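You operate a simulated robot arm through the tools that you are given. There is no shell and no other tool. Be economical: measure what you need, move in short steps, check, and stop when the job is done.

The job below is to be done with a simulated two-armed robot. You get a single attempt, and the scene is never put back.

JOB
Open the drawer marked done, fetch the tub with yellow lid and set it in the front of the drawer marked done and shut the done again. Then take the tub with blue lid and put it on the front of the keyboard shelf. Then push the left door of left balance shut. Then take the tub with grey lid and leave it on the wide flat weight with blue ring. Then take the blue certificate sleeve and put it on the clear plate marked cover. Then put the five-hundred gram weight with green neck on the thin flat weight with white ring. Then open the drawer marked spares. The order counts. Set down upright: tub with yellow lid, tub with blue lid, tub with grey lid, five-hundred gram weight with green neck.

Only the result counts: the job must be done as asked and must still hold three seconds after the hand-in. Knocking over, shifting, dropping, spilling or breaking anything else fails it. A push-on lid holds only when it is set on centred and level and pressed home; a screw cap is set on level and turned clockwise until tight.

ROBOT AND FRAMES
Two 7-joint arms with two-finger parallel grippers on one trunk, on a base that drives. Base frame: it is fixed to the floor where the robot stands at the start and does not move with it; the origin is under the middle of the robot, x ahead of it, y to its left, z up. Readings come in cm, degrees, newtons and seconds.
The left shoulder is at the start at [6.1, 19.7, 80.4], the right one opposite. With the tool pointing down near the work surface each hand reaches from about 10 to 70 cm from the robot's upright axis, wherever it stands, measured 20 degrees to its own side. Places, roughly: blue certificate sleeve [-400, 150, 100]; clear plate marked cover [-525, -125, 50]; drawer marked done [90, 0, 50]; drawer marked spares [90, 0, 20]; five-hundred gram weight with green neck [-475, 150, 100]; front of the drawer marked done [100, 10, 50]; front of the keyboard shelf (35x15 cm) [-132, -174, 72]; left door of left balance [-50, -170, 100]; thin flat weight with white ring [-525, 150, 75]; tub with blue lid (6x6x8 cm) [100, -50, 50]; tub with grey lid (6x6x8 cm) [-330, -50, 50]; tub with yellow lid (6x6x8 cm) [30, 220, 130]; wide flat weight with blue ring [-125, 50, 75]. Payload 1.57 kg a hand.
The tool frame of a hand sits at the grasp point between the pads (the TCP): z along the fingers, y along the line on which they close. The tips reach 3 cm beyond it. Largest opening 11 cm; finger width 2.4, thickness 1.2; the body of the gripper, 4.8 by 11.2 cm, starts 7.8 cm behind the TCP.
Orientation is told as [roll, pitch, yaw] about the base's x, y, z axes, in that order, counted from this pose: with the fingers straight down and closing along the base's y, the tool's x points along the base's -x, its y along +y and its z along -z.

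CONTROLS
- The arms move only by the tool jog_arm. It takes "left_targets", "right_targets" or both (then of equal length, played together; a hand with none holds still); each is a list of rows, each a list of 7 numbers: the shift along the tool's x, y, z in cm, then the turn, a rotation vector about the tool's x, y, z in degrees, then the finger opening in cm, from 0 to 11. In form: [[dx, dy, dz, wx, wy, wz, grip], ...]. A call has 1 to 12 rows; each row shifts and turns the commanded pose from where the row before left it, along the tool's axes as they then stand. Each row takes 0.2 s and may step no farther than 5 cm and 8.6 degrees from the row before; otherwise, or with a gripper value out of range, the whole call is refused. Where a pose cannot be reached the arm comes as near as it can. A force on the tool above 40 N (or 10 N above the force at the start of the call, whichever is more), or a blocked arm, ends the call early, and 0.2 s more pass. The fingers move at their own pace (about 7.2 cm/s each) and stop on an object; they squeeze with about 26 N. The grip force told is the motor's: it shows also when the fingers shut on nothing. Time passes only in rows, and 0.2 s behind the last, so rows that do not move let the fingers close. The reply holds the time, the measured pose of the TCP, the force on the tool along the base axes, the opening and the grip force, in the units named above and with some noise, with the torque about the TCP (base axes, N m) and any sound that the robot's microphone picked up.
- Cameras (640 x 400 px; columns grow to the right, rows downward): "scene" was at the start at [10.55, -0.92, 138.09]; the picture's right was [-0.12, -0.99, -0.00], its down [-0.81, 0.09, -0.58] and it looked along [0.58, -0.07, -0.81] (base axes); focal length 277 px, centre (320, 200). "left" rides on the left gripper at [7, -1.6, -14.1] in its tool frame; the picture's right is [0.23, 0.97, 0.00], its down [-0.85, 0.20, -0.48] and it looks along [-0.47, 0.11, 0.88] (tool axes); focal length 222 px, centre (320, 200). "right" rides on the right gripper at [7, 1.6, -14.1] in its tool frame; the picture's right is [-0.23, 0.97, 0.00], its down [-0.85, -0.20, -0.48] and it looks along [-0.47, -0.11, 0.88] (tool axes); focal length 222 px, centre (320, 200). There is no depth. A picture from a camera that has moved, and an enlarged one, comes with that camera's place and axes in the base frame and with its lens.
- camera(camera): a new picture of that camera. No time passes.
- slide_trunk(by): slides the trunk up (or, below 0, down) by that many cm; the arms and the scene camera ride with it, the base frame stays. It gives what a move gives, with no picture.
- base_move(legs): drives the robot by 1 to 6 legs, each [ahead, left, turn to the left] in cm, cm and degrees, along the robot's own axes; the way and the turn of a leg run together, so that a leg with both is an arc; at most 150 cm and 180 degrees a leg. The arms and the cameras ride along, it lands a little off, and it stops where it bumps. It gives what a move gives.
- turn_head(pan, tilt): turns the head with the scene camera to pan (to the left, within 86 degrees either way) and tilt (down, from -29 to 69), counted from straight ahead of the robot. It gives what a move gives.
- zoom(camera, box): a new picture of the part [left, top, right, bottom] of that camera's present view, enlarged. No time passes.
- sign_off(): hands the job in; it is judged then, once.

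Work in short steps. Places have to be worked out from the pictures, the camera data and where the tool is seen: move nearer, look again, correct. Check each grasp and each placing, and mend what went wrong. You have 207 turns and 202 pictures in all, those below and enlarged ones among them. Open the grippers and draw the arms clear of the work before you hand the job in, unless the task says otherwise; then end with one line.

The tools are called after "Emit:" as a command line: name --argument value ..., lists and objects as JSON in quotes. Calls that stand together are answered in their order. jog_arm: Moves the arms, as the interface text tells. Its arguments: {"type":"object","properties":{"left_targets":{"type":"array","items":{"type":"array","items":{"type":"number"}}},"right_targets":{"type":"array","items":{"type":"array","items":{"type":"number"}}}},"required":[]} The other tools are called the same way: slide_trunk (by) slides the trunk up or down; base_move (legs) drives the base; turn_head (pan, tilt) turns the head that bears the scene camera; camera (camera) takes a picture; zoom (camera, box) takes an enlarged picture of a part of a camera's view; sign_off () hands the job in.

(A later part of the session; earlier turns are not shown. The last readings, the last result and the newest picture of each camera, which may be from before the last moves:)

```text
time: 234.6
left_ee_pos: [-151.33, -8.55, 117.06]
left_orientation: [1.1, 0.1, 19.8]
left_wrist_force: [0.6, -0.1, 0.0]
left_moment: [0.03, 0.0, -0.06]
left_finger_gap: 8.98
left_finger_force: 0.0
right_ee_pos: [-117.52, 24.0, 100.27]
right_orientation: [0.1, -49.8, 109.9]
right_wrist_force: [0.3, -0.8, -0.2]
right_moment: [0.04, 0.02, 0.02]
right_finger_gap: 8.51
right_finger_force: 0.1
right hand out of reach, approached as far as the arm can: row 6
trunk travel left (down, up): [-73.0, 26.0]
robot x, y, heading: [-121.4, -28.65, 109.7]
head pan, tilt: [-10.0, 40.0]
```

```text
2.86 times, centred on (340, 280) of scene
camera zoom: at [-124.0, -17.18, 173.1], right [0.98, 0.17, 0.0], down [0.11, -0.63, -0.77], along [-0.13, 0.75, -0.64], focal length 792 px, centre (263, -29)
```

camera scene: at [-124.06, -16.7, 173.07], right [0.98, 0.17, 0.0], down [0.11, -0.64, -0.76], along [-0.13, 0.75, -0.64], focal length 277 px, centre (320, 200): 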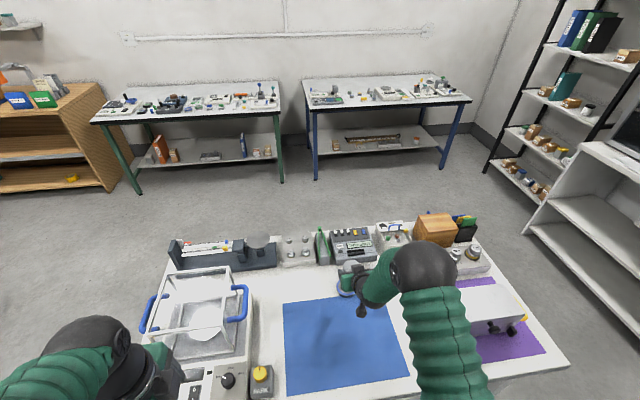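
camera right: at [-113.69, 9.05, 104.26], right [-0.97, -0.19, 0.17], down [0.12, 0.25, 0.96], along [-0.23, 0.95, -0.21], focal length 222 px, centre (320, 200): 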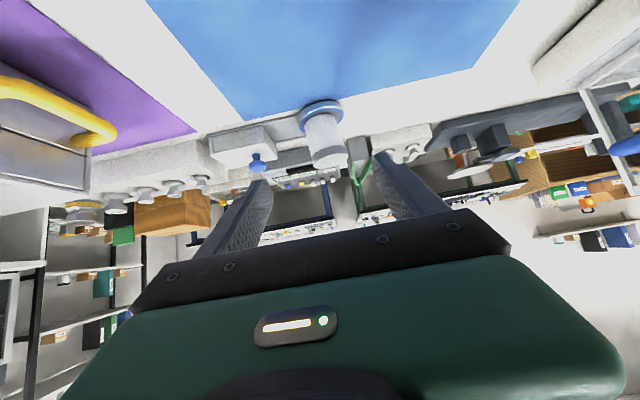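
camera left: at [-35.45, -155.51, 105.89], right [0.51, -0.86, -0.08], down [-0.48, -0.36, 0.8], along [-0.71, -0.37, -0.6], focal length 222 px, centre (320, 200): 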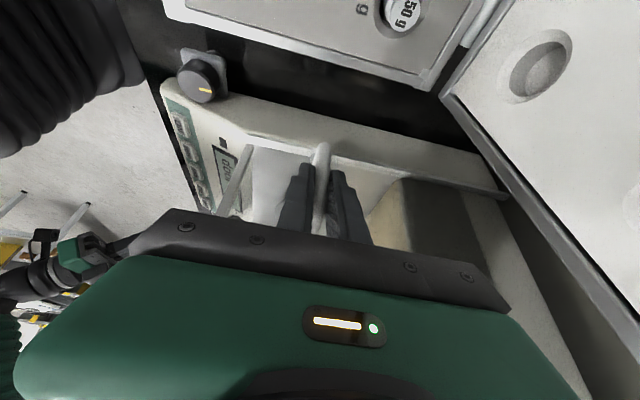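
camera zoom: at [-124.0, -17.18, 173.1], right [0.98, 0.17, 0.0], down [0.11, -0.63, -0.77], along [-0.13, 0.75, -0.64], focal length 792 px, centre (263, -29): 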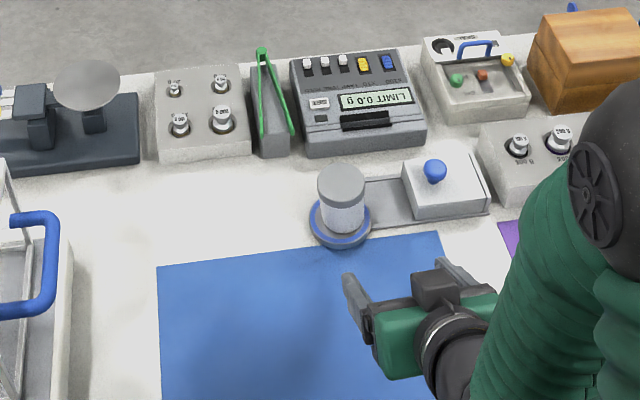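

Grey tub stands on the blue-ringed weight. Now drive around toward the wooden bookcase for the sleeve.

Emit:
base_move --legs '[[-28, 0, -0.8], [0, 105, 0], [100, 0, 0], [55, 0, 0]]'

Emit:
turn_head --pan 30 --tilt 25

Emit:
camera --camera "scene"

```text
time: 249.1
left_ee_pos: [-288.41, 78.64, 117.11]
left_orientation: [1.0, 0.0, 17.2]
left_wrist_force: [-1.2, 0.8, 0.2]
left_moment: [-0.02, 0.01, -0.02]
left_finger_gap: 9.01
left_finger_force: 0.1
right_ee_pos: [-253.32, 109.94, 100.38]
right_orientation: [0.1, -49.7, 107.3]
right_wrist_force: [0.2, 0.5, -0.7]
right_moment: [-0.01, -0.01, -0.01]
right_finger_gap: 8.52
right_finger_force: 0.1
trunk travel left (down, up): [-73.0, 26.0]
robot x, y, heading: [-260.0, 57.27, 107.0]
head pan, tilt: [-10.0, 40.0]
```

```text
time: 250.2
left_ee_pos: [-288.7, 78.89, 117.04]
left_orientation: [1.0, -0.1, 17.2]
left_wrist_force: [-0.1, 1.3, -0.4]
left_moment: [0.03, -0.02, -0.01]
left_finger_gap: 9.0
left_finger_force: 0.1
right_ee_pos: [-253.36, 109.93, 100.25]
right_orientation: [0.1, -49.7, 107.3]
right_wrist_force: [0.3, -0.2, 0.5]
right_moment: [-0.01, -0.01, -0.02]
right_finger_gap: 8.53
right_finger_force: 0.0
trunk travel left (down, up): [-73.0, 26.0]
robot x, y, heading: [-260.2, 57.75, 107.4]
head pan, tilt: [30.0, 25.0]
```

```text
90 pictures are left
camera scene: at [-267.44, 66.91, 175.42], right [0.68, 0.74, 0.0], down [0.31, -0.29, -0.91], along [-0.67, 0.61, -0.42], focal length 277 px, centre (320, 200)
```

scene: 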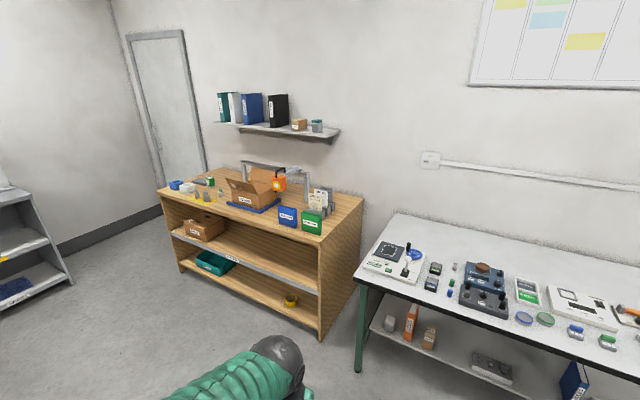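

Emit:
zoom --camera "scene" --box '[150, 80, 370, 250]'

Emit:
zoom --camera "scene" --box '[340, 200, 640, 360]'

```text
2.35 times, centred on (260, 165) of scene
camera zoom: at [-267.44, 66.91, 175.42], right [0.68, 0.74, 0.0], down [0.31, -0.29, -0.91], along [-0.67, 0.61, -0.42], focal length 652 px, centre (461, 282)
```

zoom: 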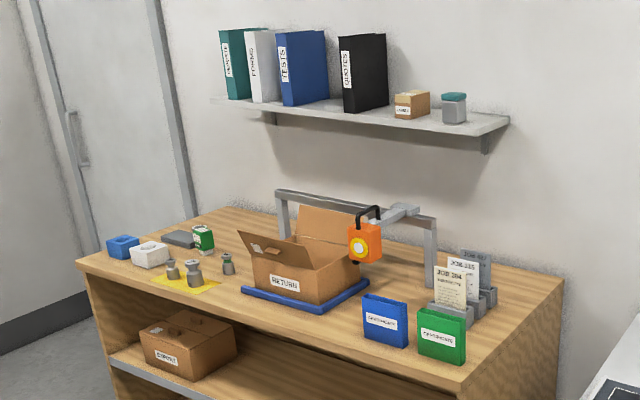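

```text
2.13 times, centred on (490, 280) of scene
camera zoom: at [-267.44, 66.91, 175.42], right [0.68, 0.74, 0.0], down [0.31, -0.29, -0.91], along [-0.67, 0.61, -0.42], focal length 592 px, centre (-43, 29)
```

zoom: 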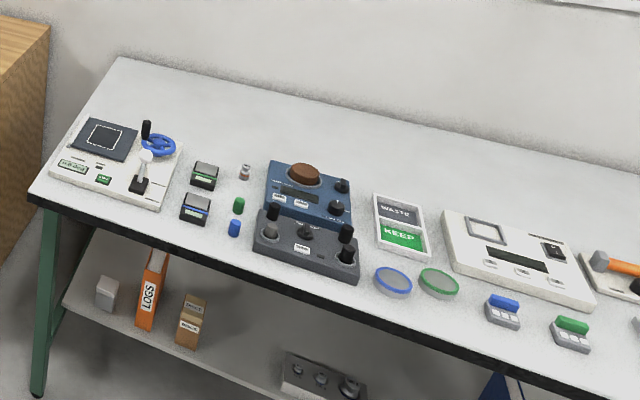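

Look toward the far-wall bench for the "cover" plate before grasping.

Emit:
turn_head --pan 86 --tilt 20

Emit:
zoom --camera "scene" --box '[0, 120, 320, 320]'

```text
time: 251.4
left_ee_pos: [-288.59, 78.86, 117.05]
left_orientation: [1.0, -0.1, 17.2]
left_wrist_force: [-0.3, 0.2, -0.2]
left_moment: [-0.01, 0.01, 0.01]
left_finger_gap: 9.01
left_finger_force: 0.1
right_ee_pos: [-253.37, 109.94, 100.27]
right_orientation: [0.2, -49.7, 107.3]
right_wrist_force: [-0.4, -0.4, 0.2]
right_moment: [-0.01, 0.03, 0.01]
right_finger_gap: 8.5
right_finger_force: 0.1
trunk travel left (down, up): [-73.0, 26.0]
robot x, y, heading: [-259.68, 57.67, 107.2]
head pan, tilt: [85.9, 20.0]
```

```text
2.00 times, centred on (160, 220) of scene
camera zoom: at [-269.74, 58.56, 176.24], right [-0.23, 0.97, 0.0], down [0.33, 0.08, -0.94], along [-0.91, -0.22, -0.34], focal length 555 px, centre (640, 160)
```

zoom: 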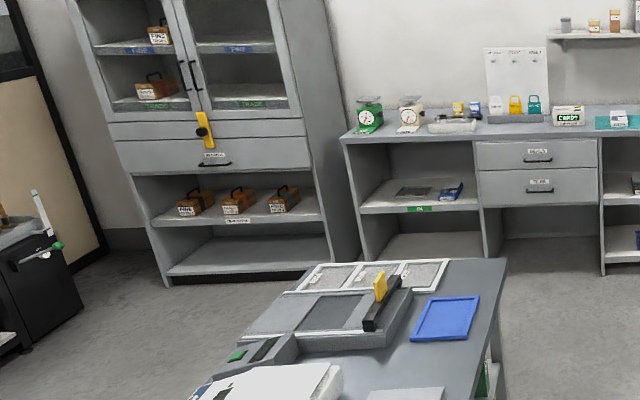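

The plate is on a cubby shelf of the far bench. Drive to the bookcase: ahead 50, then left 104.

Emit:
base_move --legs '[[50, 0, 1.7], [0, 104, 0]]'

Emit:
turn_head --pan 0 --tilt 35

Emit:
camera --camera "scene"

```text
time: 259.4
left_ee_pos: [-403.39, 90.0, 117.08]
left_orientation: [1.1, 0.1, 19.4]
left_wrist_force: [0.0, 0.6, -0.3]
left_moment: [0.02, 0.02, 0.01]
left_finger_gap: 8.97
left_finger_force: 0.1
right_ee_pos: [-369.49, 122.35, 100.24]
right_orientation: [0.3, -49.7, 109.2]
right_wrist_force: [-0.1, 0.3, 0.1]
right_moment: [0.0, 0.02, 0.02]
right_finger_gap: 8.5
right_finger_force: 0.1
trunk travel left (down, up): [-73.0, 26.0]
robot x, y, heading: [-374.31, 69.66, 109.6]
head pan, tilt: [85.9, 20.0]
```

```text
time: 261.0
left_ee_pos: [-403.72, 89.78, 117.06]
left_orientation: [1.1, 0.0, 19.4]
left_wrist_force: [0.8, -0.6, -0.1]
left_moment: [0.02, -0.02, 0.01]
left_finger_gap: 8.99
left_finger_force: 0.1
right_ee_pos: [-369.76, 122.21, 100.24]
right_orientation: [0.1, -49.6, 109.4]
right_wrist_force: [-0.9, -0.3, 0.1]
right_moment: [0.01, 0.0, 0.0]
right_finger_gap: 8.52
right_finger_force: 0.1
trunk travel left (down, up): [-73.0, 26.0]
robot x, y, heading: [-374.06, 69.92, 109.6]
head pan, tilt: [0.0, 35.0]
```

```text
86 pictures are left
camera scene: at [-378.08, 81.08, 173.84], right [0.94, 0.33, 0.0], down [0.19, -0.54, -0.82], along [-0.27, 0.77, -0.57], focal length 277 px, centre (320, 200)
```

scene: 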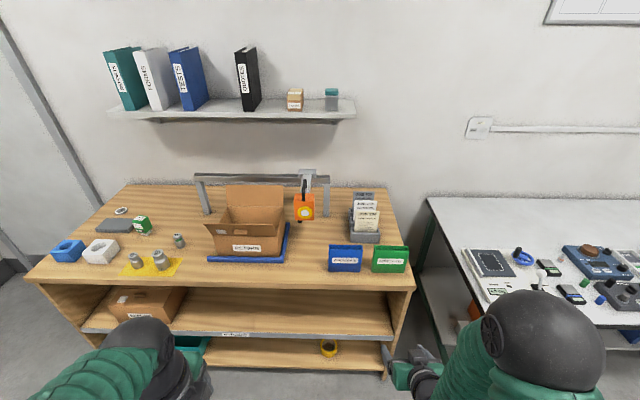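

Emit:
zoom --camera "scene" --box '[280, 180, 440, 300]'

Emit:
zoom --camera "scene" --box '[40, 190, 240, 310]'

```text
3.33 times, centred on (360, 240) of scene
camera zoom: at [-378.08, 81.08, 173.84], right [0.94, 0.33, 0.0], down [0.19, -0.54, -0.82], along [-0.27, 0.77, -0.57], focal length 924 px, centre (187, 67)
```

zoom: 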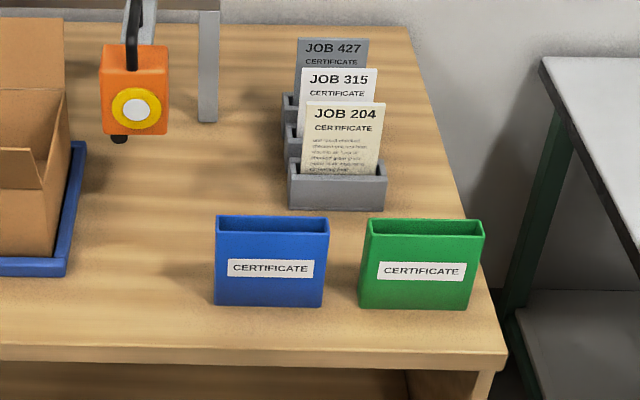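

```text
3.20 times, centred on (140, 250) of scene
camera zoom: at [-378.08, 81.08, 173.84], right [0.94, 0.33, 0.0], down [0.19, -0.54, -0.82], along [-0.27, 0.77, -0.57], focal length 887 px, centre (896, 40)
```

zoom: 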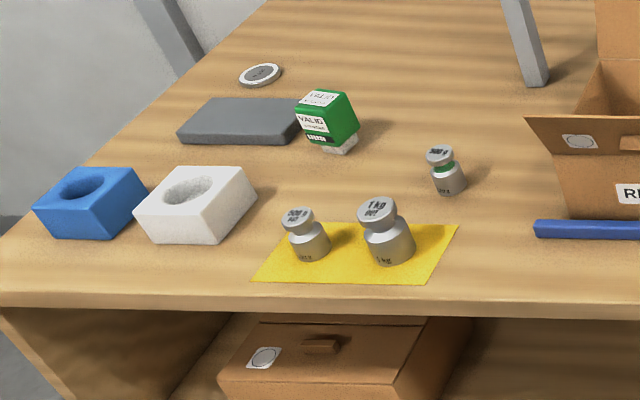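

Sleeve ≈ (−393.6, 154.4, 94), its faces square to me; the green-necked 500 g and white-ring disc are also on this bookcase. I'll grip the sleeve by its thickness with the right hand leaning right, so pitch to 60° down and yaw 90° left first.

Emit:
jog_arm --right_targets '[[0, 0, -2, 0, 6.6, 0, 8], [0, 0, -2, 0, 6.6, 0, 7], [0, 0, -2, 0, 6.5, 0, 7]]'

Emit:
jog_arm --right_targets '[[0, 0, 0, -4.1, 0, -7.1, 7], [0, 0, 0, -4.1, 0, -7.1, 7], [0, 0, 0, -4.1, 0, -7.1, 7], [0, 0, 0, -4.1, 0, -7.1, 7], [0, 0, 0, -4.1, 0, -7.1, 7], [0, 0, 0, -4.1, 0, -7.1, 7], [0, 0, 0, -4.1, 0, -7.1, 7], [0, 0, 0, -4.1, 0, -7.1, 7], [0, 0, 0, -4.1, 0, -7.1, 7], [0, 0, 0, -4.1, 0, -7.1, 7], [0, 0, 0, -4, 0, -7, 7]]'

Emit:
slide_trunk --by 8

Emit:
camera --camera "scene"

```text
time: 261.8
left_ee_pos: [-403.63, 89.81, 117.1]
left_orientation: [1.1, 0.0, 19.4]
left_wrist_force: [0.8, 0.0, 0.8]
left_moment: [-0.02, -0.01, -0.02]
left_finger_gap: 9.01
left_finger_force: 0.1
right_ee_pos: [-368.42, 118.67, 104.48]
right_orientation: [0.0, -30.0, 109.3]
right_wrist_force: [-0.1, -0.1, 0.5]
right_moment: [0.04, -0.02, -0.02]
right_finger_gap: 7.0
right_finger_force: 0.1
right hand out of reach, approached as far as the arm can: row 1
trunk travel left (down, up): [-73.0, 26.0]
robot x, y, heading: [-374.04, 69.76, 109.3]
head pan, tilt: [0.0, 35.0]
```

```text
time: 264.2
left_ee_pos: [-403.47, 89.9, 117.09]
left_orientation: [1.0, 0.1, 19.4]
left_wrist_force: [-0.6, 0.4, 1.0]
left_moment: [-0.01, -0.01, 0.01]
left_finger_gap: 8.98
left_finger_force: 0.2
right_ee_pos: [-368.44, 118.84, 104.48]
right_orientation: [0.1, -30.1, -160.5]
right_wrist_force: [-0.8, -0.7, 0.3]
right_moment: [-0.02, -0.03, -0.03]
right_finger_gap: 7.0
right_finger_force: 0.1
trunk travel left (down, up): [-73.0, 26.0]
robot x, y, heading: [-374.37, 70.27, 109.5]
head pan, tilt: [0.0, 35.0]
```

```text
time: 265.3
left_ee_pos: [-403.54, 89.91, 125.08]
left_orientation: [1.1, 0.1, 19.4]
left_wrist_force: [0.1, 0.1, 0.5]
left_moment: [0.01, -0.01, 0.0]
left_finger_gap: 9.01
left_finger_force: 0.2
right_ee_pos: [-368.41, 118.79, 112.53]
right_orientation: [-0.1, -30.2, -160.5]
right_wrist_force: [1.0, 0.1, 0.2]
right_moment: [0.0, 0.0, -0.02]
right_finger_gap: 6.98
right_finger_force: 0.0
trunk travel left (down, up): [-81.0, 18.0]
robot x, y, heading: [-374.42, 69.41, 109.5]
head pan, tilt: [0.0, 35.0]
```

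```text
83 pictures are left
camera scene: at [-377.94, 81.15, 181.84], right [0.94, 0.33, 0.0], down [0.19, -0.54, -0.82], along [-0.27, 0.77, -0.57], focal length 277 px, centre (320, 200)
```

scene: 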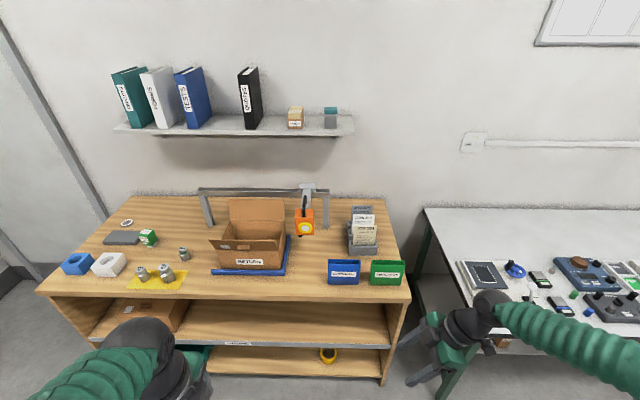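

Hand is oriented. Drive ahead 26, then bring it over the sleeve.

Emit:
base_move --legs '[[26, 0, 0]]'

Emit:
jog_arm --right_targets '[[-0.5, -4.3, 0.3, 0, 0, 0, 7], [-0.5, -4.3, 0.3, 0, 0, 0, 7], [-0.5, -4.3, 0.3, 0, 0, 0, 7], [-0.4, -4.3, 0.2, 0, 0, 0, 7], [0, 0, 4, 0, 0, 0, 7], [0, 0, 4, 0, 0, 0, 7]]'

Emit:
camera --camera "right"

Emit:
camera --camera "scene"

```text
time: 267.2
left_ee_pos: [-412.2, 114.74, 125.22]
left_orientation: [1.2, 0.1, 18.8]
left_wrist_force: [0.3, 0.9, -0.6]
left_moment: [0.0, -0.01, 0.0]
left_finger_gap: 8.98
left_finger_force: 0.1
right_ee_pos: [-376.66, 143.5, 112.72]
right_orientation: [-0.2, -30.1, -160.8]
right_wrist_force: [0.2, 0.0, 0.0]
right_moment: [0.03, 0.0, -0.01]
right_finger_gap: 6.99
right_finger_force: 0.0
trunk travel left (down, up): [-81.0, 18.0]
robot x, y, heading: [-383.05, 94.53, 108.9]
head pan, tilt: [0.0, 35.0]
```

```text
time: 268.6
left_ee_pos: [-412.22, 115.19, 125.04]
left_orientation: [1.0, 0.0, 18.9]
left_wrist_force: [-0.3, -0.3, 0.2]
left_moment: [0.01, -0.04, 0.02]
left_finger_gap: 9.0
left_finger_force: 0.0
right_ee_pos: [-388.44, 158.01, 105.59]
right_orientation: [0.0, -30.1, -161.0]
right_wrist_force: [0.1, -0.5, 0.9]
right_moment: [-0.01, -0.01, -0.01]
right_finger_gap: 7.02
right_finger_force: 0.0
trunk travel left (down, up): [-81.0, 18.0]
robot x, y, heading: [-382.77, 94.88, 109.2]
head pan, tilt: [0.0, 35.0]
```

```text
82 pictures are left
camera right: at [-375.39, 160.75, 114.47], right [0.13, -0.98, 0.11], down [-0.54, 0.02, 0.84], along [-0.83, -0.17, -0.53], focal length 222 px, centre (320, 200)
```

right: 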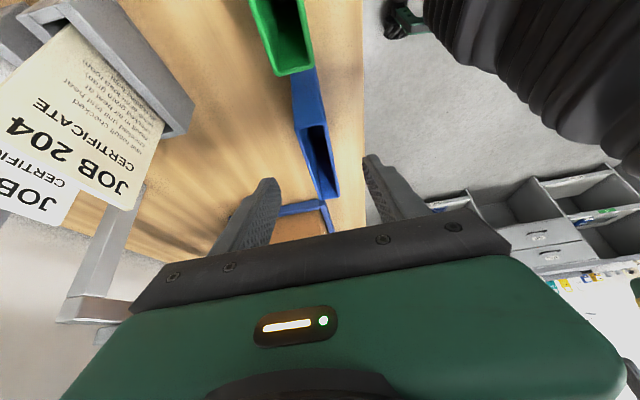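

```text
81 pictures are left
camera scene: at [-386.82, 106.33, 181.84], right [0.95, 0.33, 0.0], down [0.19, -0.54, -0.82], along [-0.27, 0.77, -0.57], focal length 277 px, centre (320, 200)
```

scene: 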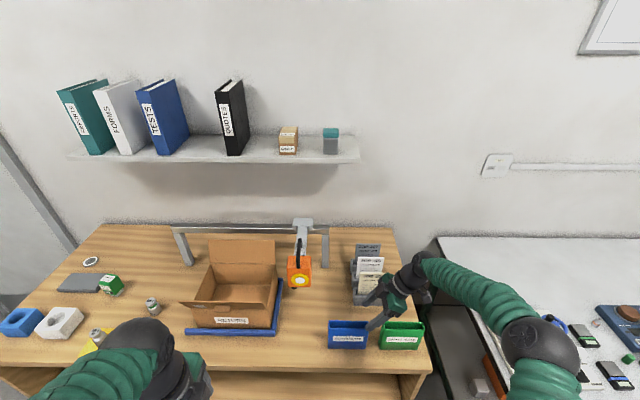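

Aligned. Advance 11 along the tool and close.

Emit:
jog_arm --right_targets '[[0, 0, 3.5, 0, 0, 0, 6], [0, 0, 3.5, 0, 0, 0, 6], [0, 0, 3.5, 0, 0, 0, 6], [0, 0, 0, 0, 0, 0, 3], [0, 0, 0, 0, 0, 0, 0], [0, 0, 0, 0, 0, 0, 0]]'

Emit:
camera --camera "right"

```text
time: 270.0
left_ee_pos: [-412.36, 115.18, 125.05]
left_orientation: [1.1, 0.0, 18.9]
left_wrist_force: [-0.3, 0.3, -0.1]
left_moment: [0.0, -0.06, 0.02]
left_finger_gap: 8.99
left_finger_force: 0.1
right_ee_pos: [-393.37, 156.18, 96.52]
right_orientation: [0.1, -30.1, -160.9]
right_wrist_force: [1.0, 0.3, 0.0]
right_moment: [0.01, -0.03, 0.01]
right_finger_gap: 2.99
right_finger_force: 25.8
trunk travel left (down, up): [-81.0, 18.0]
robot x, y, heading: [-382.75, 94.62, 108.9]
head pan, tilt: [0.0, 35.0]
```

```text
80 pictures are left
camera right: at [-380.34, 158.87, 105.51], right [0.13, -0.98, 0.11], down [-0.54, 0.02, 0.84], along [-0.83, -0.17, -0.53], focal length 222 px, centre (320, 200)
```

right: 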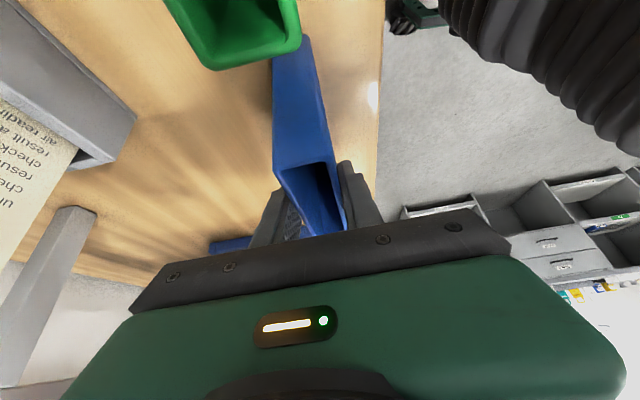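

Sleeve gripped (3.0 cm). Lift, retract, back off, and yaw the hand back to forward.

Emit:
jog_arm --right_targets '[[-1, 0, -1.73, 0, 0, 0, 0], [-2, 0, -3.46, 0, 0, 0, 0], [-2, 0, -3.46, 0, 0, 0, 0], [-2, 0, -3.46, 0, 0, 0, 0], [0, 4.5, 0, 0, 0, 0, 0], [0, 4.5, 0, 0, 0, 0, 0], [0, 4.5, 0, 0, 0, 0, 0], [0, 4.5, 0, 0, 0, 0, 0]]'

Emit:
base_move --legs '[[-42, 0, 0], [0, 0, 90]]'

Emit:
jog_arm --right_targets '[[0, 0, 0, 4.1, 0, 7.1, 0], [0, 0, 0, 4.1, 0, 7.1, 0], [0, 0, 0, 4.1, 0, 7.1, 0], [0, 0, 0, 4.1, 0, 7.1, 0], [0, 0, 0, 4.1, 0, 7.1, 0], [0, 0, 0, 4.1, 0, 7.1, 0], [0, 0, 0, 4.1, 0, 7.1, 0], [0, 0, 0, 4.1, 0, 7.1, 0], [0, 0, 0, 4.1, 0, 7.1, 0], [0, 0, 0, 4.1, 0, 7.1, 0], [0, 0, 0, 4, 0, 7, 0]]'

Emit:
turn_head --pan 25 --tilt 30

Emit:
camera --camera "scene"

Emit:
camera --camera "right"

```text
time: 271.8
left_ee_pos: [-412.22, 115.06, 125.03]
left_orientation: [1.2, 0.1, 18.8]
left_wrist_force: [0.6, -0.7, -0.8]
left_moment: [0.02, -0.02, -0.01]
left_finger_gap: 8.99
left_finger_force: 0.0
right_ee_pos: [-387.21, 139.26, 110.59]
right_orientation: [-0.1, -30.1, -160.8]
right_wrist_force: [0.4, -0.6, -1.0]
right_moment: [0.03, 0.0, 0.0]
right_finger_gap: 2.97
right_finger_force: 25.9
trunk travel left (down, up): [-81.0, 18.0]
robot x, y, heading: [-383.16, 94.85, 109.1]
head pan, tilt: [0.0, 35.0]
```

```text
time: 278.2
left_ee_pos: [-390.04, 26.53, 124.99]
left_orientation: [1.0, 0.0, 108.4]
left_wrist_force: [0.4, -1.3, -0.2]
left_moment: [0.0, 0.01, 0.02]
left_finger_gap: 8.99
left_finger_force: 0.2
right_ee_pos: [-414.07, 51.62, 110.48]
right_orientation: [0.0, -30.1, -71.4]
right_wrist_force: [0.7, -0.1, -1.4]
right_moment: [0.02, 0.03, -0.01]
right_finger_gap: 2.98
right_finger_force: 25.8
trunk travel left (down, up): [-81.0, 18.0]
robot x, y, heading: [-369.79, 55.61, -161.4]
head pan, tilt: [0.0, 35.0]
```

```text
time: 280.6
left_ee_pos: [-390.04, 26.29, 125.01]
left_orientation: [1.0, -0.1, 108.4]
left_wrist_force: [0.7, -0.6, -0.1]
left_moment: [0.03, 0.02, -0.03]
left_finger_gap: 9.02
left_finger_force: 0.0
right_ee_pos: [-413.98, 51.49, 110.56]
right_orientation: [0.2, -30.1, -161.6]
right_wrist_force: [-0.1, 0.2, -2.2]
right_moment: [-0.03, -0.01, 0.0]
right_finger_gap: 2.96
right_finger_force: 26.4
trunk travel left (down, up): [-81.0, 18.0]
robot x, y, heading: [-369.36, 55.39, -161.3]
head pan, tilt: [0.0, 35.0]
```

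```text
time: 281.5
left_ee_pos: [-390.06, 26.42, 125.01]
left_orientation: [1.0, 0.0, 108.4]
left_wrist_force: [0.8, -1.0, 0.1]
left_moment: [0.01, -0.02, -0.01]
left_finger_gap: 9.02
left_finger_force: 0.1
right_ee_pos: [-413.98, 51.55, 110.62]
right_orientation: [0.1, -30.0, -161.5]
right_wrist_force: [-0.5, 0.6, -1.9]
right_moment: [0.0, -0.05, -0.02]
right_finger_gap: 3.0
right_finger_force: 26.0
trunk travel left (down, up): [-81.0, 18.0]
robot x, y, heading: [-369.38, 55.66, -161.5]
head pan, tilt: [25.0, 30.0]
```

```text
79 pictures are left
camera scene: at [-379.09, 48.23, 182.62], right [-0.69, 0.72, 0.0], down [0.36, 0.35, -0.87], along [-0.63, -0.6, -0.5], focal length 277 px, centre (320, 200)
```

scene: 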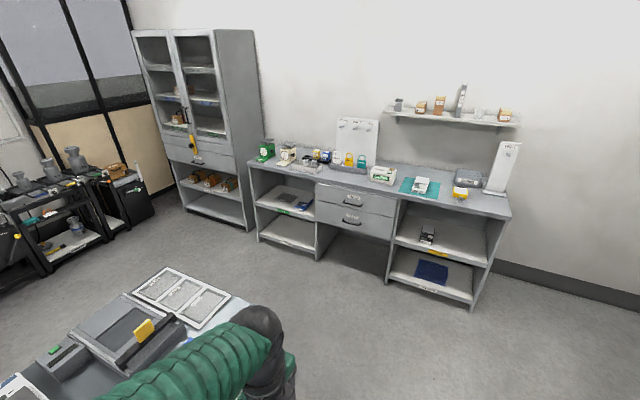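

```text
78 pictures are left
camera right: at [-400.96, 54.15, 119.39], right [0.12, -0.99, 0.11], down [-0.54, 0.03, 0.84], along [-0.83, -0.17, -0.53], focal length 222 px, centre (320, 200)
```

right: 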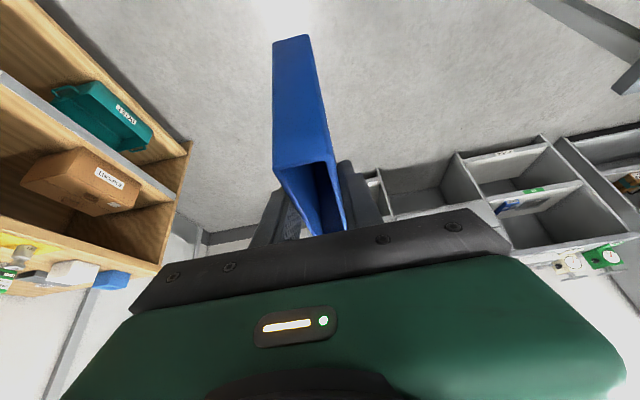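

Emit:
zoom --camera "scene" --box '[235, 150, 345, 260]'

Emit:
zoom --camera "scene" --box '[370, 150, 530, 320]'

```text
3.64 times, centred on (290, 205) of scene
camera zoom: at [-379.09, 48.23, 182.62], right [-0.69, 0.72, 0.0], down [0.36, 0.35, -0.87], along [-0.63, -0.6, -0.5], focal length 1008 px, centre (429, 182)
```

zoom: 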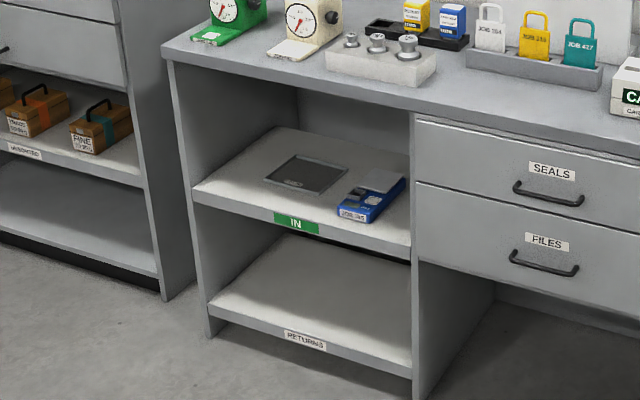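

```text
2.35 times, centred on (450, 235) of scene
camera zoom: at [-379.09, 48.23, 182.62], right [-0.69, 0.72, 0.0], down [0.36, 0.35, -0.87], along [-0.63, -0.6, -0.5], focal length 652 px, centre (14, 118)
```

zoom: 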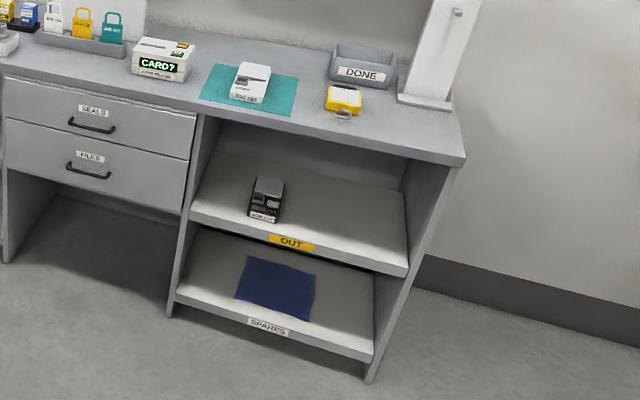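

The clear plate is flat on the IN shelf, ~23 cm deep (≈(−530,−141,48)). Drive round to face it.

Emit:
base_move --legs '[[62, 0, 0.3], [62, 0, 0], [0, 77, 0], [0, 76, 0]]'

Emit:
turn_head --pan -10 --tilt 45

Emit:
camera --camera "scene"

```text
time: 295.4
left_ee_pos: [-457.82, -157.66, 125.11]
left_orientation: [1.0, 0.4, 108.4]
left_wrist_force: [-0.1, 0.6, -0.3]
left_moment: [0.0, -0.01, -0.03]
left_finger_gap: 8.97
left_finger_force: 0.0
right_ee_pos: [-481.64, -132.46, 110.57]
right_orientation: [0.3, -30.0, -161.6]
right_wrist_force: [-0.8, 0.1, -0.7]
right_moment: [0.0, 0.0, 0.03]
right_finger_gap: 2.97
right_finger_force: 26.0
trunk travel left (down, up): [-81.0, 18.0]
robot x, y, heading: [-436.91, -128.98, -161.8]
head pan, tilt: [25.0, 30.0]
```

```text
time: 296.5
left_ee_pos: [-457.63, -157.86, 125.12]
left_orientation: [1.0, 0.0, 108.4]
left_wrist_force: [0.8, -0.2, -0.5]
left_moment: [-0.01, 0.01, 0.01]
left_finger_gap: 9.03
left_finger_force: 0.0
right_ee_pos: [-481.55, -132.72, 110.54]
right_orientation: [0.1, -30.0, -161.5]
right_wrist_force: [-0.8, -0.3, -1.3]
right_moment: [0.03, -0.05, 0.0]
right_finger_gap: 3.0
right_finger_force: 26.2
trunk travel left (down, up): [-81.0, 18.0]
robot x, y, heading: [-437.42, -128.93, -161.5]
head pan, tilt: [-10.0, 45.0]
```

```text
75 pictures are left
camera scene: at [-448.14, -131.01, 180.36], right [-0.15, 0.99, 0.0], down [0.7, 0.11, -0.71], along [-0.7, -0.11, -0.71], focal length 277 px, centre (320, 200)
```

scene: 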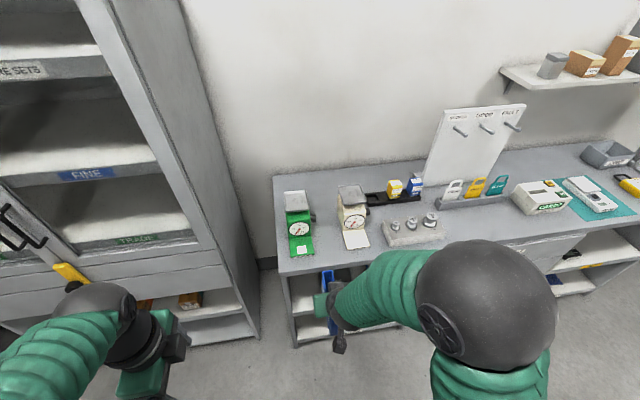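

Lower the trunk 40 and look into the cubby.

Emit:
slide_trunk --by -40

Emit:
jog_arm --right_targets '[[0, 0, 0, 0, -6.5, 0, 0], [0, 0, 0, 0, -6.5, 0, 0], [0, 0, 0, 0, -6.5, 0, 0], [0, 0, 0, 0, -5.5, 0, 0]]'

Emit:
turn_head --pan -12 --tilt 40

Emit:
camera --camera "scene"

Emit:
camera --camera "right"

```text
time: 300.3
left_ee_pos: [-457.47, -157.93, 85.12]
left_orientation: [1.1, 0.1, 108.4]
left_wrist_force: [-0.6, -1.1, 0.1]
left_moment: [-0.02, 0.03, -0.02]
left_finger_gap: 9.0
left_finger_force: 0.1
right_ee_pos: [-481.38, -132.86, 70.63]
right_orientation: [0.2, -29.9, -161.5]
right_wrist_force: [-0.1, -0.7, -1.2]
right_moment: [-0.05, -0.03, 0.02]
right_finger_gap: 2.96
right_finger_force: 26.1
trunk travel left (down, up): [-41.0, 58.0]
robot x, y, heading: [-437.27, -129.0, -161.4]
head pan, tilt: [-10.0, 45.0]
```

```text
time: 301.3
left_ee_pos: [-457.53, -157.96, 85.05]
left_orientation: [0.9, -0.1, 108.4]
left_wrist_force: [0.3, 0.3, 0.1]
left_moment: [-0.03, -0.01, 0.0]
left_finger_gap: 8.99
left_finger_force: 0.0
right_ee_pos: [-484.04, -135.47, 69.89]
right_orientation: [0.1, -55.0, -161.4]
right_wrist_force: [0.0, 0.1, -2.3]
right_moment: [0.03, -0.05, -0.02]
right_finger_gap: 2.98
right_finger_force: 26.6
right hand out of reach, approached as far as the arm can: row 2, 3, 4
trunk travel left (down, up): [-41.0, 58.0]
robot x, y, heading: [-437.09, -128.94, -161.7]
head pan, tilt: [-10.0, 45.0]
```

```text
time: 301.9
left_ee_pos: [-457.58, -158.0, 84.89]
left_orientation: [1.0, 0.0, 108.4]
left_wrist_force: [-0.5, -0.9, -0.3]
left_moment: [-0.03, 0.01, -0.01]
left_finger_gap: 9.0
left_finger_force: 0.1
right_ee_pos: [-484.03, -135.32, 69.94]
right_orientation: [0.0, -54.9, -161.5]
right_wrist_force: [0.9, 0.5, -2.2]
right_moment: [-0.03, -0.07, 0.01]
right_finger_gap: 2.94
right_finger_force: 26.1
trunk travel left (down, up): [-41.0, 58.0]
robot x, y, heading: [-436.92, -128.86, -161.6]
head pan, tilt: [-12.0, 40.0]
```

```text
74 pictures are left
camera scene: at [-448.47, -130.87, 141.08], right [-0.11, 0.99, 0.0], down [0.64, 0.07, -0.77], along [-0.76, -0.09, -0.64], focal length 277 px, centre (320, 200)
```

scene: 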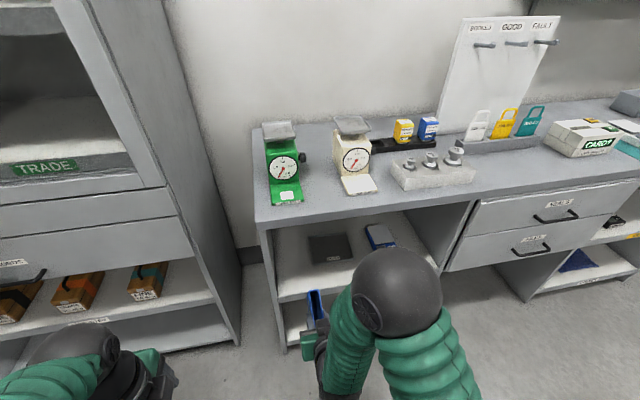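

```text
73 pictures are left
camera right: at [-468.66, -132.06, 72.35], right [0.19, -0.96, 0.19], down [-0.16, 0.16, 0.97], along [-0.97, -0.21, -0.12], focal length 222 px, centre (320, 200)
```

right: 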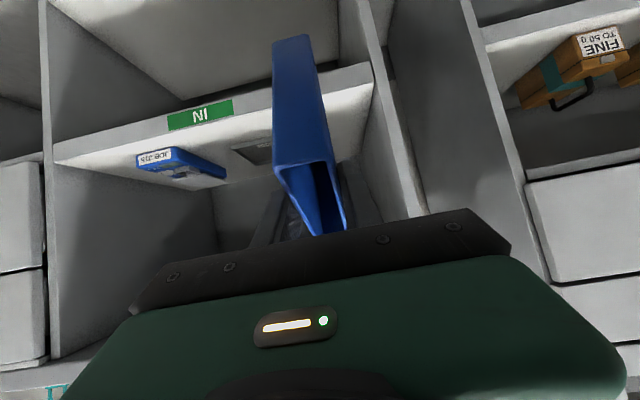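

Emit:
zoom --camera "scene" --box '[250, 195, 450, 325]'

```text
3.08 times, centred on (350, 260) of scene
camera zoom: at [-448.47, -130.87, 141.08], right [-0.11, 0.99, 0.0], down [0.64, 0.07, -0.77], along [-0.76, -0.09, -0.64], focal length 853 px, centre (228, 15)
```

zoom: 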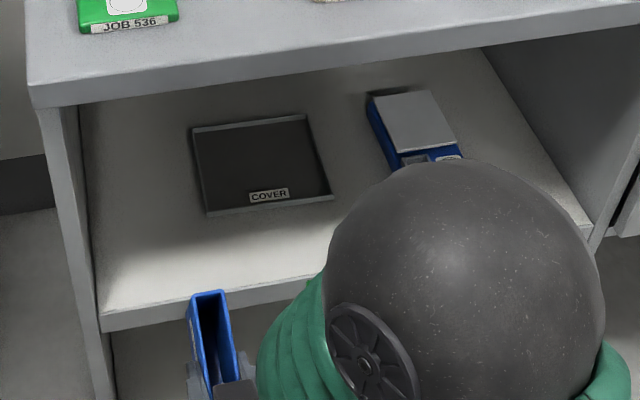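

Plate ≈ (−525, −135.9, 50.5), ~15×16 cm; underside of bench ≈ 86.5. Shift the hand right 12 to line up, then drive ahead 17.

Emit:
jog_arm --right_targets '[[0, -4.1, 0, 0, 0, 0, 0], [0, -4.1, 0, 0, 0, 0, 0], [0, -4.1, 0, 0, 0, 0, 0]]'

Emit:
base_move --legs '[[16, 0, 0.3]]'

Emit:
camera --camera "right"

Emit:
camera --camera "scene"

```text
time: 302.8
left_ee_pos: [-457.66, -157.88, 85.11]
left_orientation: [1.1, 0.2, 108.4]
left_wrist_force: [-1.4, -0.1, -0.7]
left_moment: [-0.01, 0.0, -0.02]
left_finger_gap: 9.01
left_finger_force: 0.0
right_ee_pos: [-490.13, -124.96, 68.92]
right_orientation: [0.4, -55.0, -161.7]
right_wrist_force: [0.0, -0.2, -1.2]
right_moment: [0.01, 0.0, 0.03]
right_finger_gap: 2.96
right_finger_force: 26.2
right hand out of reach, approached as far as the arm can: row 1, 2
trunk travel left (down, up): [-41.0, 58.0]
robot x, y, heading: [-437.26, -128.88, -161.5]
head pan, tilt: [-12.0, 40.0]
```

```text
time: 304.2
left_ee_pos: [-472.79, -163.04, 85.02]
left_orientation: [1.0, -0.1, 108.6]
left_wrist_force: [-0.1, 0.7, -0.2]
left_moment: [0.01, -0.05, 0.0]
left_finger_gap: 8.99
left_finger_force: 0.1
right_ee_pos: [-505.55, -130.36, 68.75]
right_orientation: [0.2, -54.9, -161.3]
right_wrist_force: [-0.6, 0.5, -1.4]
right_moment: [0.0, -0.07, 0.0]
right_finger_gap: 2.95
right_finger_force: 25.9
trunk travel left (down, up): [-41.0, 58.0]
robot x, y, heading: [-452.52, -134.16, -161.5]
head pan, tilt: [-12.0, 40.0]
```

```text
71 pictures are left
camera right: at [-490.09, -126.95, 71.33], right [0.19, -0.96, 0.19], down [-0.16, 0.16, 0.97], along [-0.97, -0.21, -0.12], focal length 222 px, centre (320, 200)
```

right: 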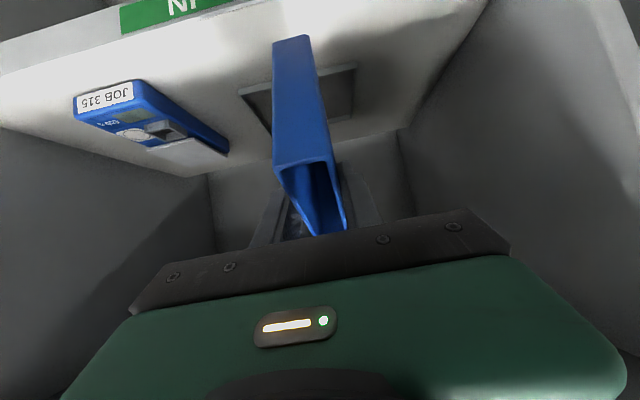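

```text
70 pictures are left
camera scene: at [-463.89, -136.01, 141.07], right [-0.12, 0.99, 0.0], down [0.64, 0.08, -0.76], along [-0.76, -0.09, -0.64], focal length 277 px, centre (320, 200)
```

scene: 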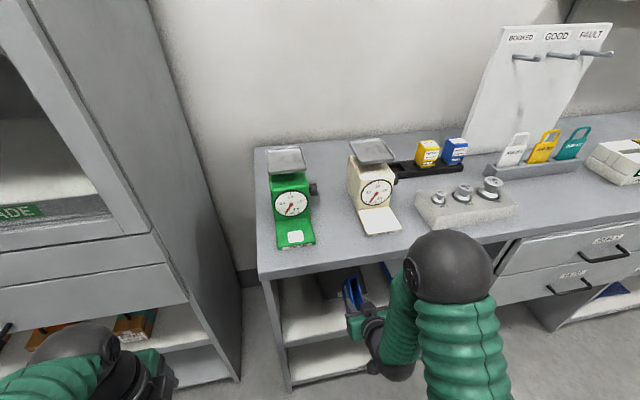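

Aligned with the plate. Insert ~15.5 forward, slightly down.

Emit:
jog_arm --right_targets '[[-1.82, -0.22, 3.46, 0, 0, 0, 0], [-1.82, -0.22, 3.46, 0, 0, 0, 0], [-1.82, -0.22, 3.46, 0, 0, 0, 0], [-1.82, -0.22, 3.46, 0, 0, 0, 0]]'

Emit:
camera --camera "right"

Emit:
zoom --camera "scene" --box '[250, 220, 450, 400]'

```text
time: 305.2
left_ee_pos: [-472.77, -163.11, 85.01]
left_orientation: [0.9, 0.1, 108.6]
left_wrist_force: [0.3, 0.1, 0.3]
left_moment: [-0.02, -0.05, -0.01]
left_finger_gap: 9.03
left_finger_force: 0.0
right_ee_pos: [-520.54, -134.58, 66.76]
right_orientation: [0.1, -54.9, -161.5]
right_wrist_force: [-0.3, -0.1, -1.3]
right_moment: [0.01, -0.08, 0.0]
right_finger_gap: 2.98
right_finger_force: 25.8
trunk travel left (down, up): [-41.0, 58.0]
robot x, y, heading: [-452.36, -133.91, -161.5]
head pan, tilt: [-12.0, 40.0]
```

```text
69 pictures are left
camera right: at [-505.14, -131.24, 69.21], right [0.19, -0.96, 0.19], down [-0.16, 0.16, 0.97], along [-0.97, -0.21, -0.12], focal length 222 px, centre (320, 200)
```

right: 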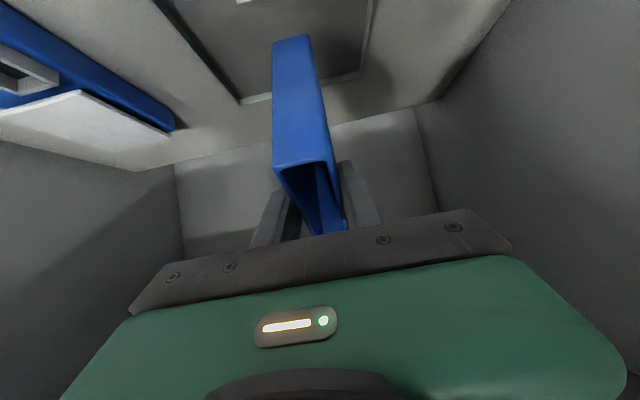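

```text
2.22 times, centred on (350, 310) of scene
camera zoom: at [-463.95, -136.02, 141.07], right [-0.12, 0.99, 0.0], down [0.64, 0.08, -0.76], along [-0.76, -0.09, -0.65], focal length 616 px, centre (253, -44)
```

zoom: 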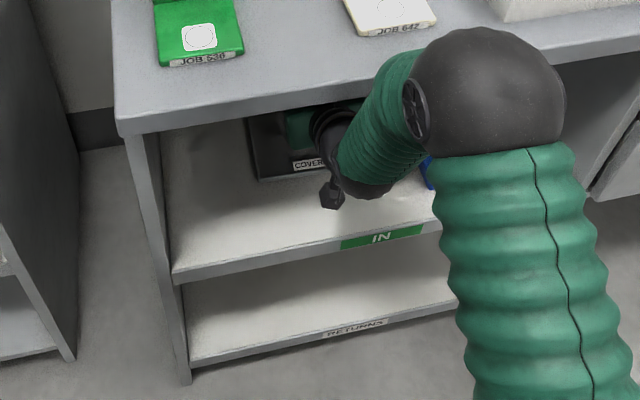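

Positioned. Lower in small steps to corner contact.

Emit:
jog_arm --right_targets '[[0.82, 0, 0.57, 0, 0, 0, 0], [0.82, 0, 0.57, 0, 0, 0, 0], [0.82, 0, 0.57, 0, 0, 0, 0], [0.41, 0, 0.29, 0, 0, 0, 0], [0.41, 0, 0.29, 0, 0, 0, 0]]'

```text
time: 306.4
left_ee_pos: [-472.64, -163.18, 85.06]
left_orientation: [1.1, -0.1, 108.6]
left_wrist_force: [-1.3, 0.1, 0.9]
left_moment: [-0.02, 0.03, 0.0]
left_finger_gap: 8.98
left_finger_force: 0.1
right_ee_pos: [-520.53, -134.44, 63.16]
right_orientation: [0.1, -55.2, -161.3]
right_wrist_force: [0.7, -0.4, 5.8]
right_moment: [0.11, -0.13, -0.02]
right_finger_gap: 2.97
right_finger_force: 26.2
trunk travel left (down, up): [-41.0, 58.0]
robot x, y, heading: [-452.03, -133.91, -161.3]
head pan, tilt: [-12.0, 40.0]
```

Corner contact. Loosen the fingers slightly so the sleeve pivots down level between them.

Emit:
jog_arm --right_targets '[[0, 0, 0, 0, 0, 0, 3.1], [0, 0, 0, 0, 0, 0, 3.2], [0, 0, 0, 0, 0, 0, 3.4], [0, 0, 0, 0, 0, 0, 3.6], [0, 0, 0, 0, 0, 0, 3.6]]'

Emit:
camera --camera "right"

```text
time: 307.6
left_ee_pos: [-472.67, -163.22, 85.01]
left_orientation: [1.1, 0.0, 108.5]
left_wrist_force: [1.0, -1.0, -0.7]
left_moment: [0.01, 0.02, 0.01]
left_finger_gap: 9.0
left_finger_force: 0.0
right_ee_pos: [-520.52, -134.49, 62.97]
right_orientation: [0.1, -55.0, -161.4]
right_wrist_force: [0.3, -0.3, 0.7]
right_moment: [-0.01, -0.01, 0.03]
right_finger_gap: 3.6
right_finger_force: 0.1
trunk travel left (down, up): [-41.0, 58.0]
robot x, y, heading: [-452.36, -133.96, -161.2]
head pan, tilt: [-12.0, 40.0]
```

```text
67 pictures are left
camera right: at [-505.04, -131.08, 65.41], right [0.19, -0.96, 0.19], down [-0.16, 0.16, 0.97], along [-0.97, -0.21, -0.12], focal length 222 px, centre (320, 200)
```

right: 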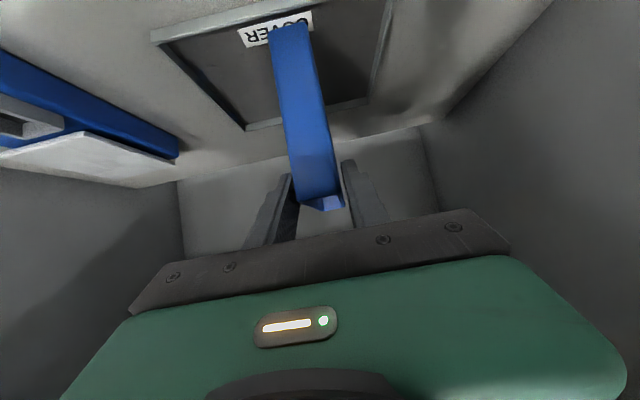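

The sleeve levelled and stands on the plate, just inside the front rail. Open and retract gently.

Emit:
jog_arm --right_targets '[[0, 0, 0, 0, 0, 0, 4.5], [0, 0, 0, 0, 0, 0, 6], [0, 0, -2, 0, 0, 0, 6], [0, 0, -2, 0, 0, 0, 6], [0, 0, -3, 0, 0, 0, 6], [0, 0, -3, 0, 0, 0, 6], [1, 0, -3, 0, 0, 0, 6]]'

Emit:
camera --camera "right"

```text
time: 309.2
left_ee_pos: [-472.62, -163.08, 85.0]
left_orientation: [1.1, 0.0, 108.6]
left_wrist_force: [0.2, -0.7, -0.1]
left_moment: [0.0, -0.01, -0.01]
left_finger_gap: 9.01
left_finger_force: 0.0
right_ee_pos: [-509.63, -130.91, 69.71]
right_orientation: [0.1, -55.2, -161.3]
right_wrist_force: [0.3, -0.2, -0.5]
right_moment: [-0.01, -0.01, 0.0]
right_finger_gap: 6.01
right_finger_force: 0.1
trunk travel left (down, up): [-41.0, 58.0]
robot x, y, heading: [-452.26, -134.3, -161.6]
head pan, tilt: [-12.0, 40.0]
```

```text
66 pictures are left
camera right: at [-494.26, -127.48, 72.14], right [0.19, -0.96, 0.19], down [-0.16, 0.16, 0.97], along [-0.97, -0.21, -0.12], focal length 222 px, centre (320, 200)
```

right: 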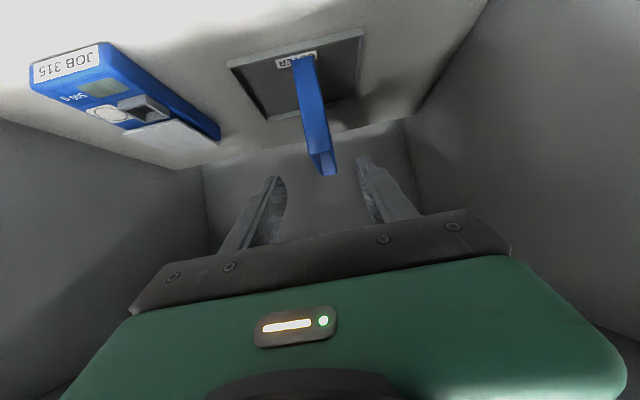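

Sleeve stands on the cover plate. Back out and drive to the bookcase for the green-neck weight.

Emit:
base_move --legs '[[-23, 0, 0], [0, 0, -90], [85, 0, 0], [78, 0, 0]]'

Emit:
slide_trunk --by 34

Emit:
jog_arm --left_targets '[[0, 0, 0, 0, 0, -8.2, 8], [0, 0, 0, 0, 0, -8.2, 8], [0, 0, 0, 0, 0, -8.2, 8], [0, 0, 0, 0, 0, -8.2, 8], [0, 0, 0, 0, 0, -8.2, 8], [0, 0, 0, 0, 0, -8.2, 8], [0, 0, 0, 0, 0, -8.2, 8], [0, 0, 0, 0, 0, -8.2, 8], [0, 0, 0, 0, 0, -8.2, 8], [0, 0, 0, 0, 0, -8.2, 8], [0, 0, 0, 0, 0, -8, 8]]'

Emit:
turn_head --pan 0 --tilt 35

Emit:
camera --camera "scene"

```text
time: 322.7
left_ee_pos: [-510.85, 49.67, 85.12]
left_orientation: [1.0, -0.1, 17.7]
left_wrist_force: [0.5, -0.5, 0.1]
left_moment: [-0.02, -0.01, -0.01]
left_finger_gap: 9.0
left_finger_force: 0.0
right_ee_pos: [-478.01, 86.18, 69.65]
right_orientation: [0.1, -55.0, 107.6]
right_wrist_force: [0.1, -0.4, -0.2]
right_moment: [0.02, 0.01, 0.0]
right_finger_gap: 5.99
right_finger_force: 0.1
trunk travel left (down, up): [-41.0, 58.0]
robot x, y, heading: [-482.23, 29.3, 108.0]
head pan, tilt: [-12.0, 40.0]
```

```text
time: 326.0
left_ee_pos: [-511.07, 49.61, 118.94]
left_orientation: [1.1, 0.1, 17.7]
left_wrist_force: [0.8, -0.4, 0.5]
left_moment: [0.0, 0.0, 0.03]
left_finger_gap: 9.05
left_finger_force: 0.1
right_ee_pos: [-478.18, 86.2, 103.72]
right_orientation: [0.0, -55.0, 107.6]
right_wrist_force: [0.2, 0.0, -0.3]
right_moment: [0.0, 0.0, 0.0]
right_finger_gap: 5.99
right_finger_force: 0.1
trunk travel left (down, up): [-75.0, 24.0]
robot x, y, heading: [-481.79, 28.97, 107.9]
head pan, tilt: [-12.0, 40.0]
```

```text
time: 328.4
left_ee_pos: [-510.87, 49.86, 118.73]
left_orientation: [0.0, -0.9, 107.9]
left_wrist_force: [-0.3, 0.8, -0.1]
left_moment: [-0.02, 0.01, 0.0]
left_finger_gap: 8.01
left_finger_force: 0.1
right_ee_pos: [-478.01, 86.13, 103.56]
right_orientation: [0.1, -55.0, 107.7]
right_wrist_force: [0.4, -0.5, 0.4]
right_moment: [-0.01, 0.01, -0.03]
right_finger_gap: 5.97
right_finger_force: 0.1
trunk travel left (down, up): [-75.0, 24.0]
robot x, y, heading: [-482.09, 28.63, 107.7]
head pan, tilt: [-12.0, 40.0]
```

```text
time: 329.2
left_ee_pos: [-510.8, 49.75, 118.86]
left_orientation: [0.0, -0.8, 107.7]
left_wrist_force: [-1.3, 0.9, 0.4]
left_moment: [0.0, 0.0, 0.03]
left_finger_gap: 7.98
left_finger_force: 0.1
right_ee_pos: [-478.06, 86.15, 103.65]
right_orientation: [0.0, -55.0, 107.7]
right_wrist_force: [0.4, -0.8, 0.1]
right_moment: [0.0, 0.03, 0.03]
right_finger_gap: 6.0
right_finger_force: 0.1
trunk travel left (down, up): [-75.0, 24.0]
robot x, y, heading: [-482.11, 28.55, 107.7]
head pan, tilt: [0.0, 35.0]
```

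```text
65 pictures are left
camera scene: at [-485.62, 40.31, 175.84], right [0.95, 0.31, 0.0], down [0.18, -0.55, -0.82], along [-0.25, 0.78, -0.57], focal length 277 px, centre (320, 200)
```

scene: 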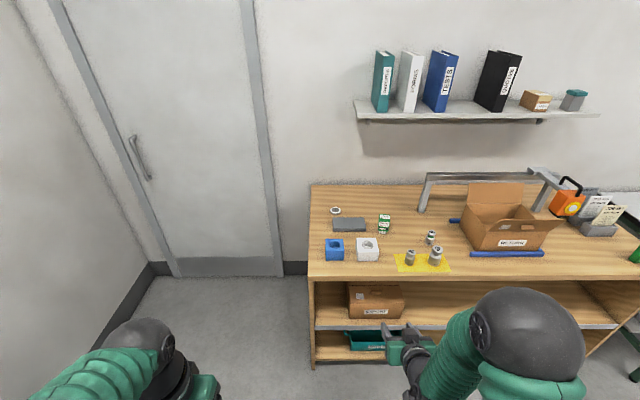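

Emit:
zoom --camera "scene" --box '[300, 170, 480, 290]'

```text
3.33 times, centred on (390, 230) of scene
camera zoom: at [-485.62, 40.31, 175.84], right [0.95, 0.31, 0.0], down [0.18, -0.55, -0.82], along [-0.25, 0.78, -0.57], focal length 924 px, centre (87, 100)
```

zoom: 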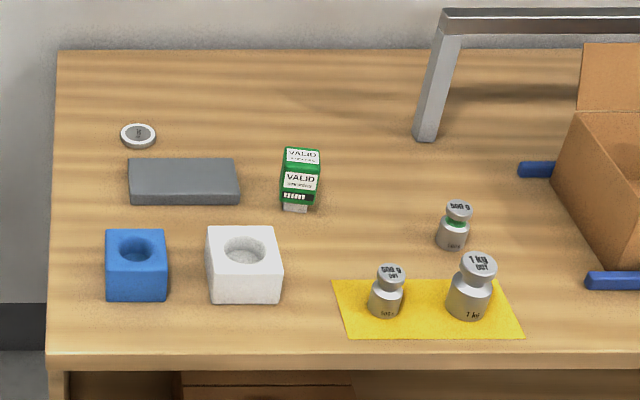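

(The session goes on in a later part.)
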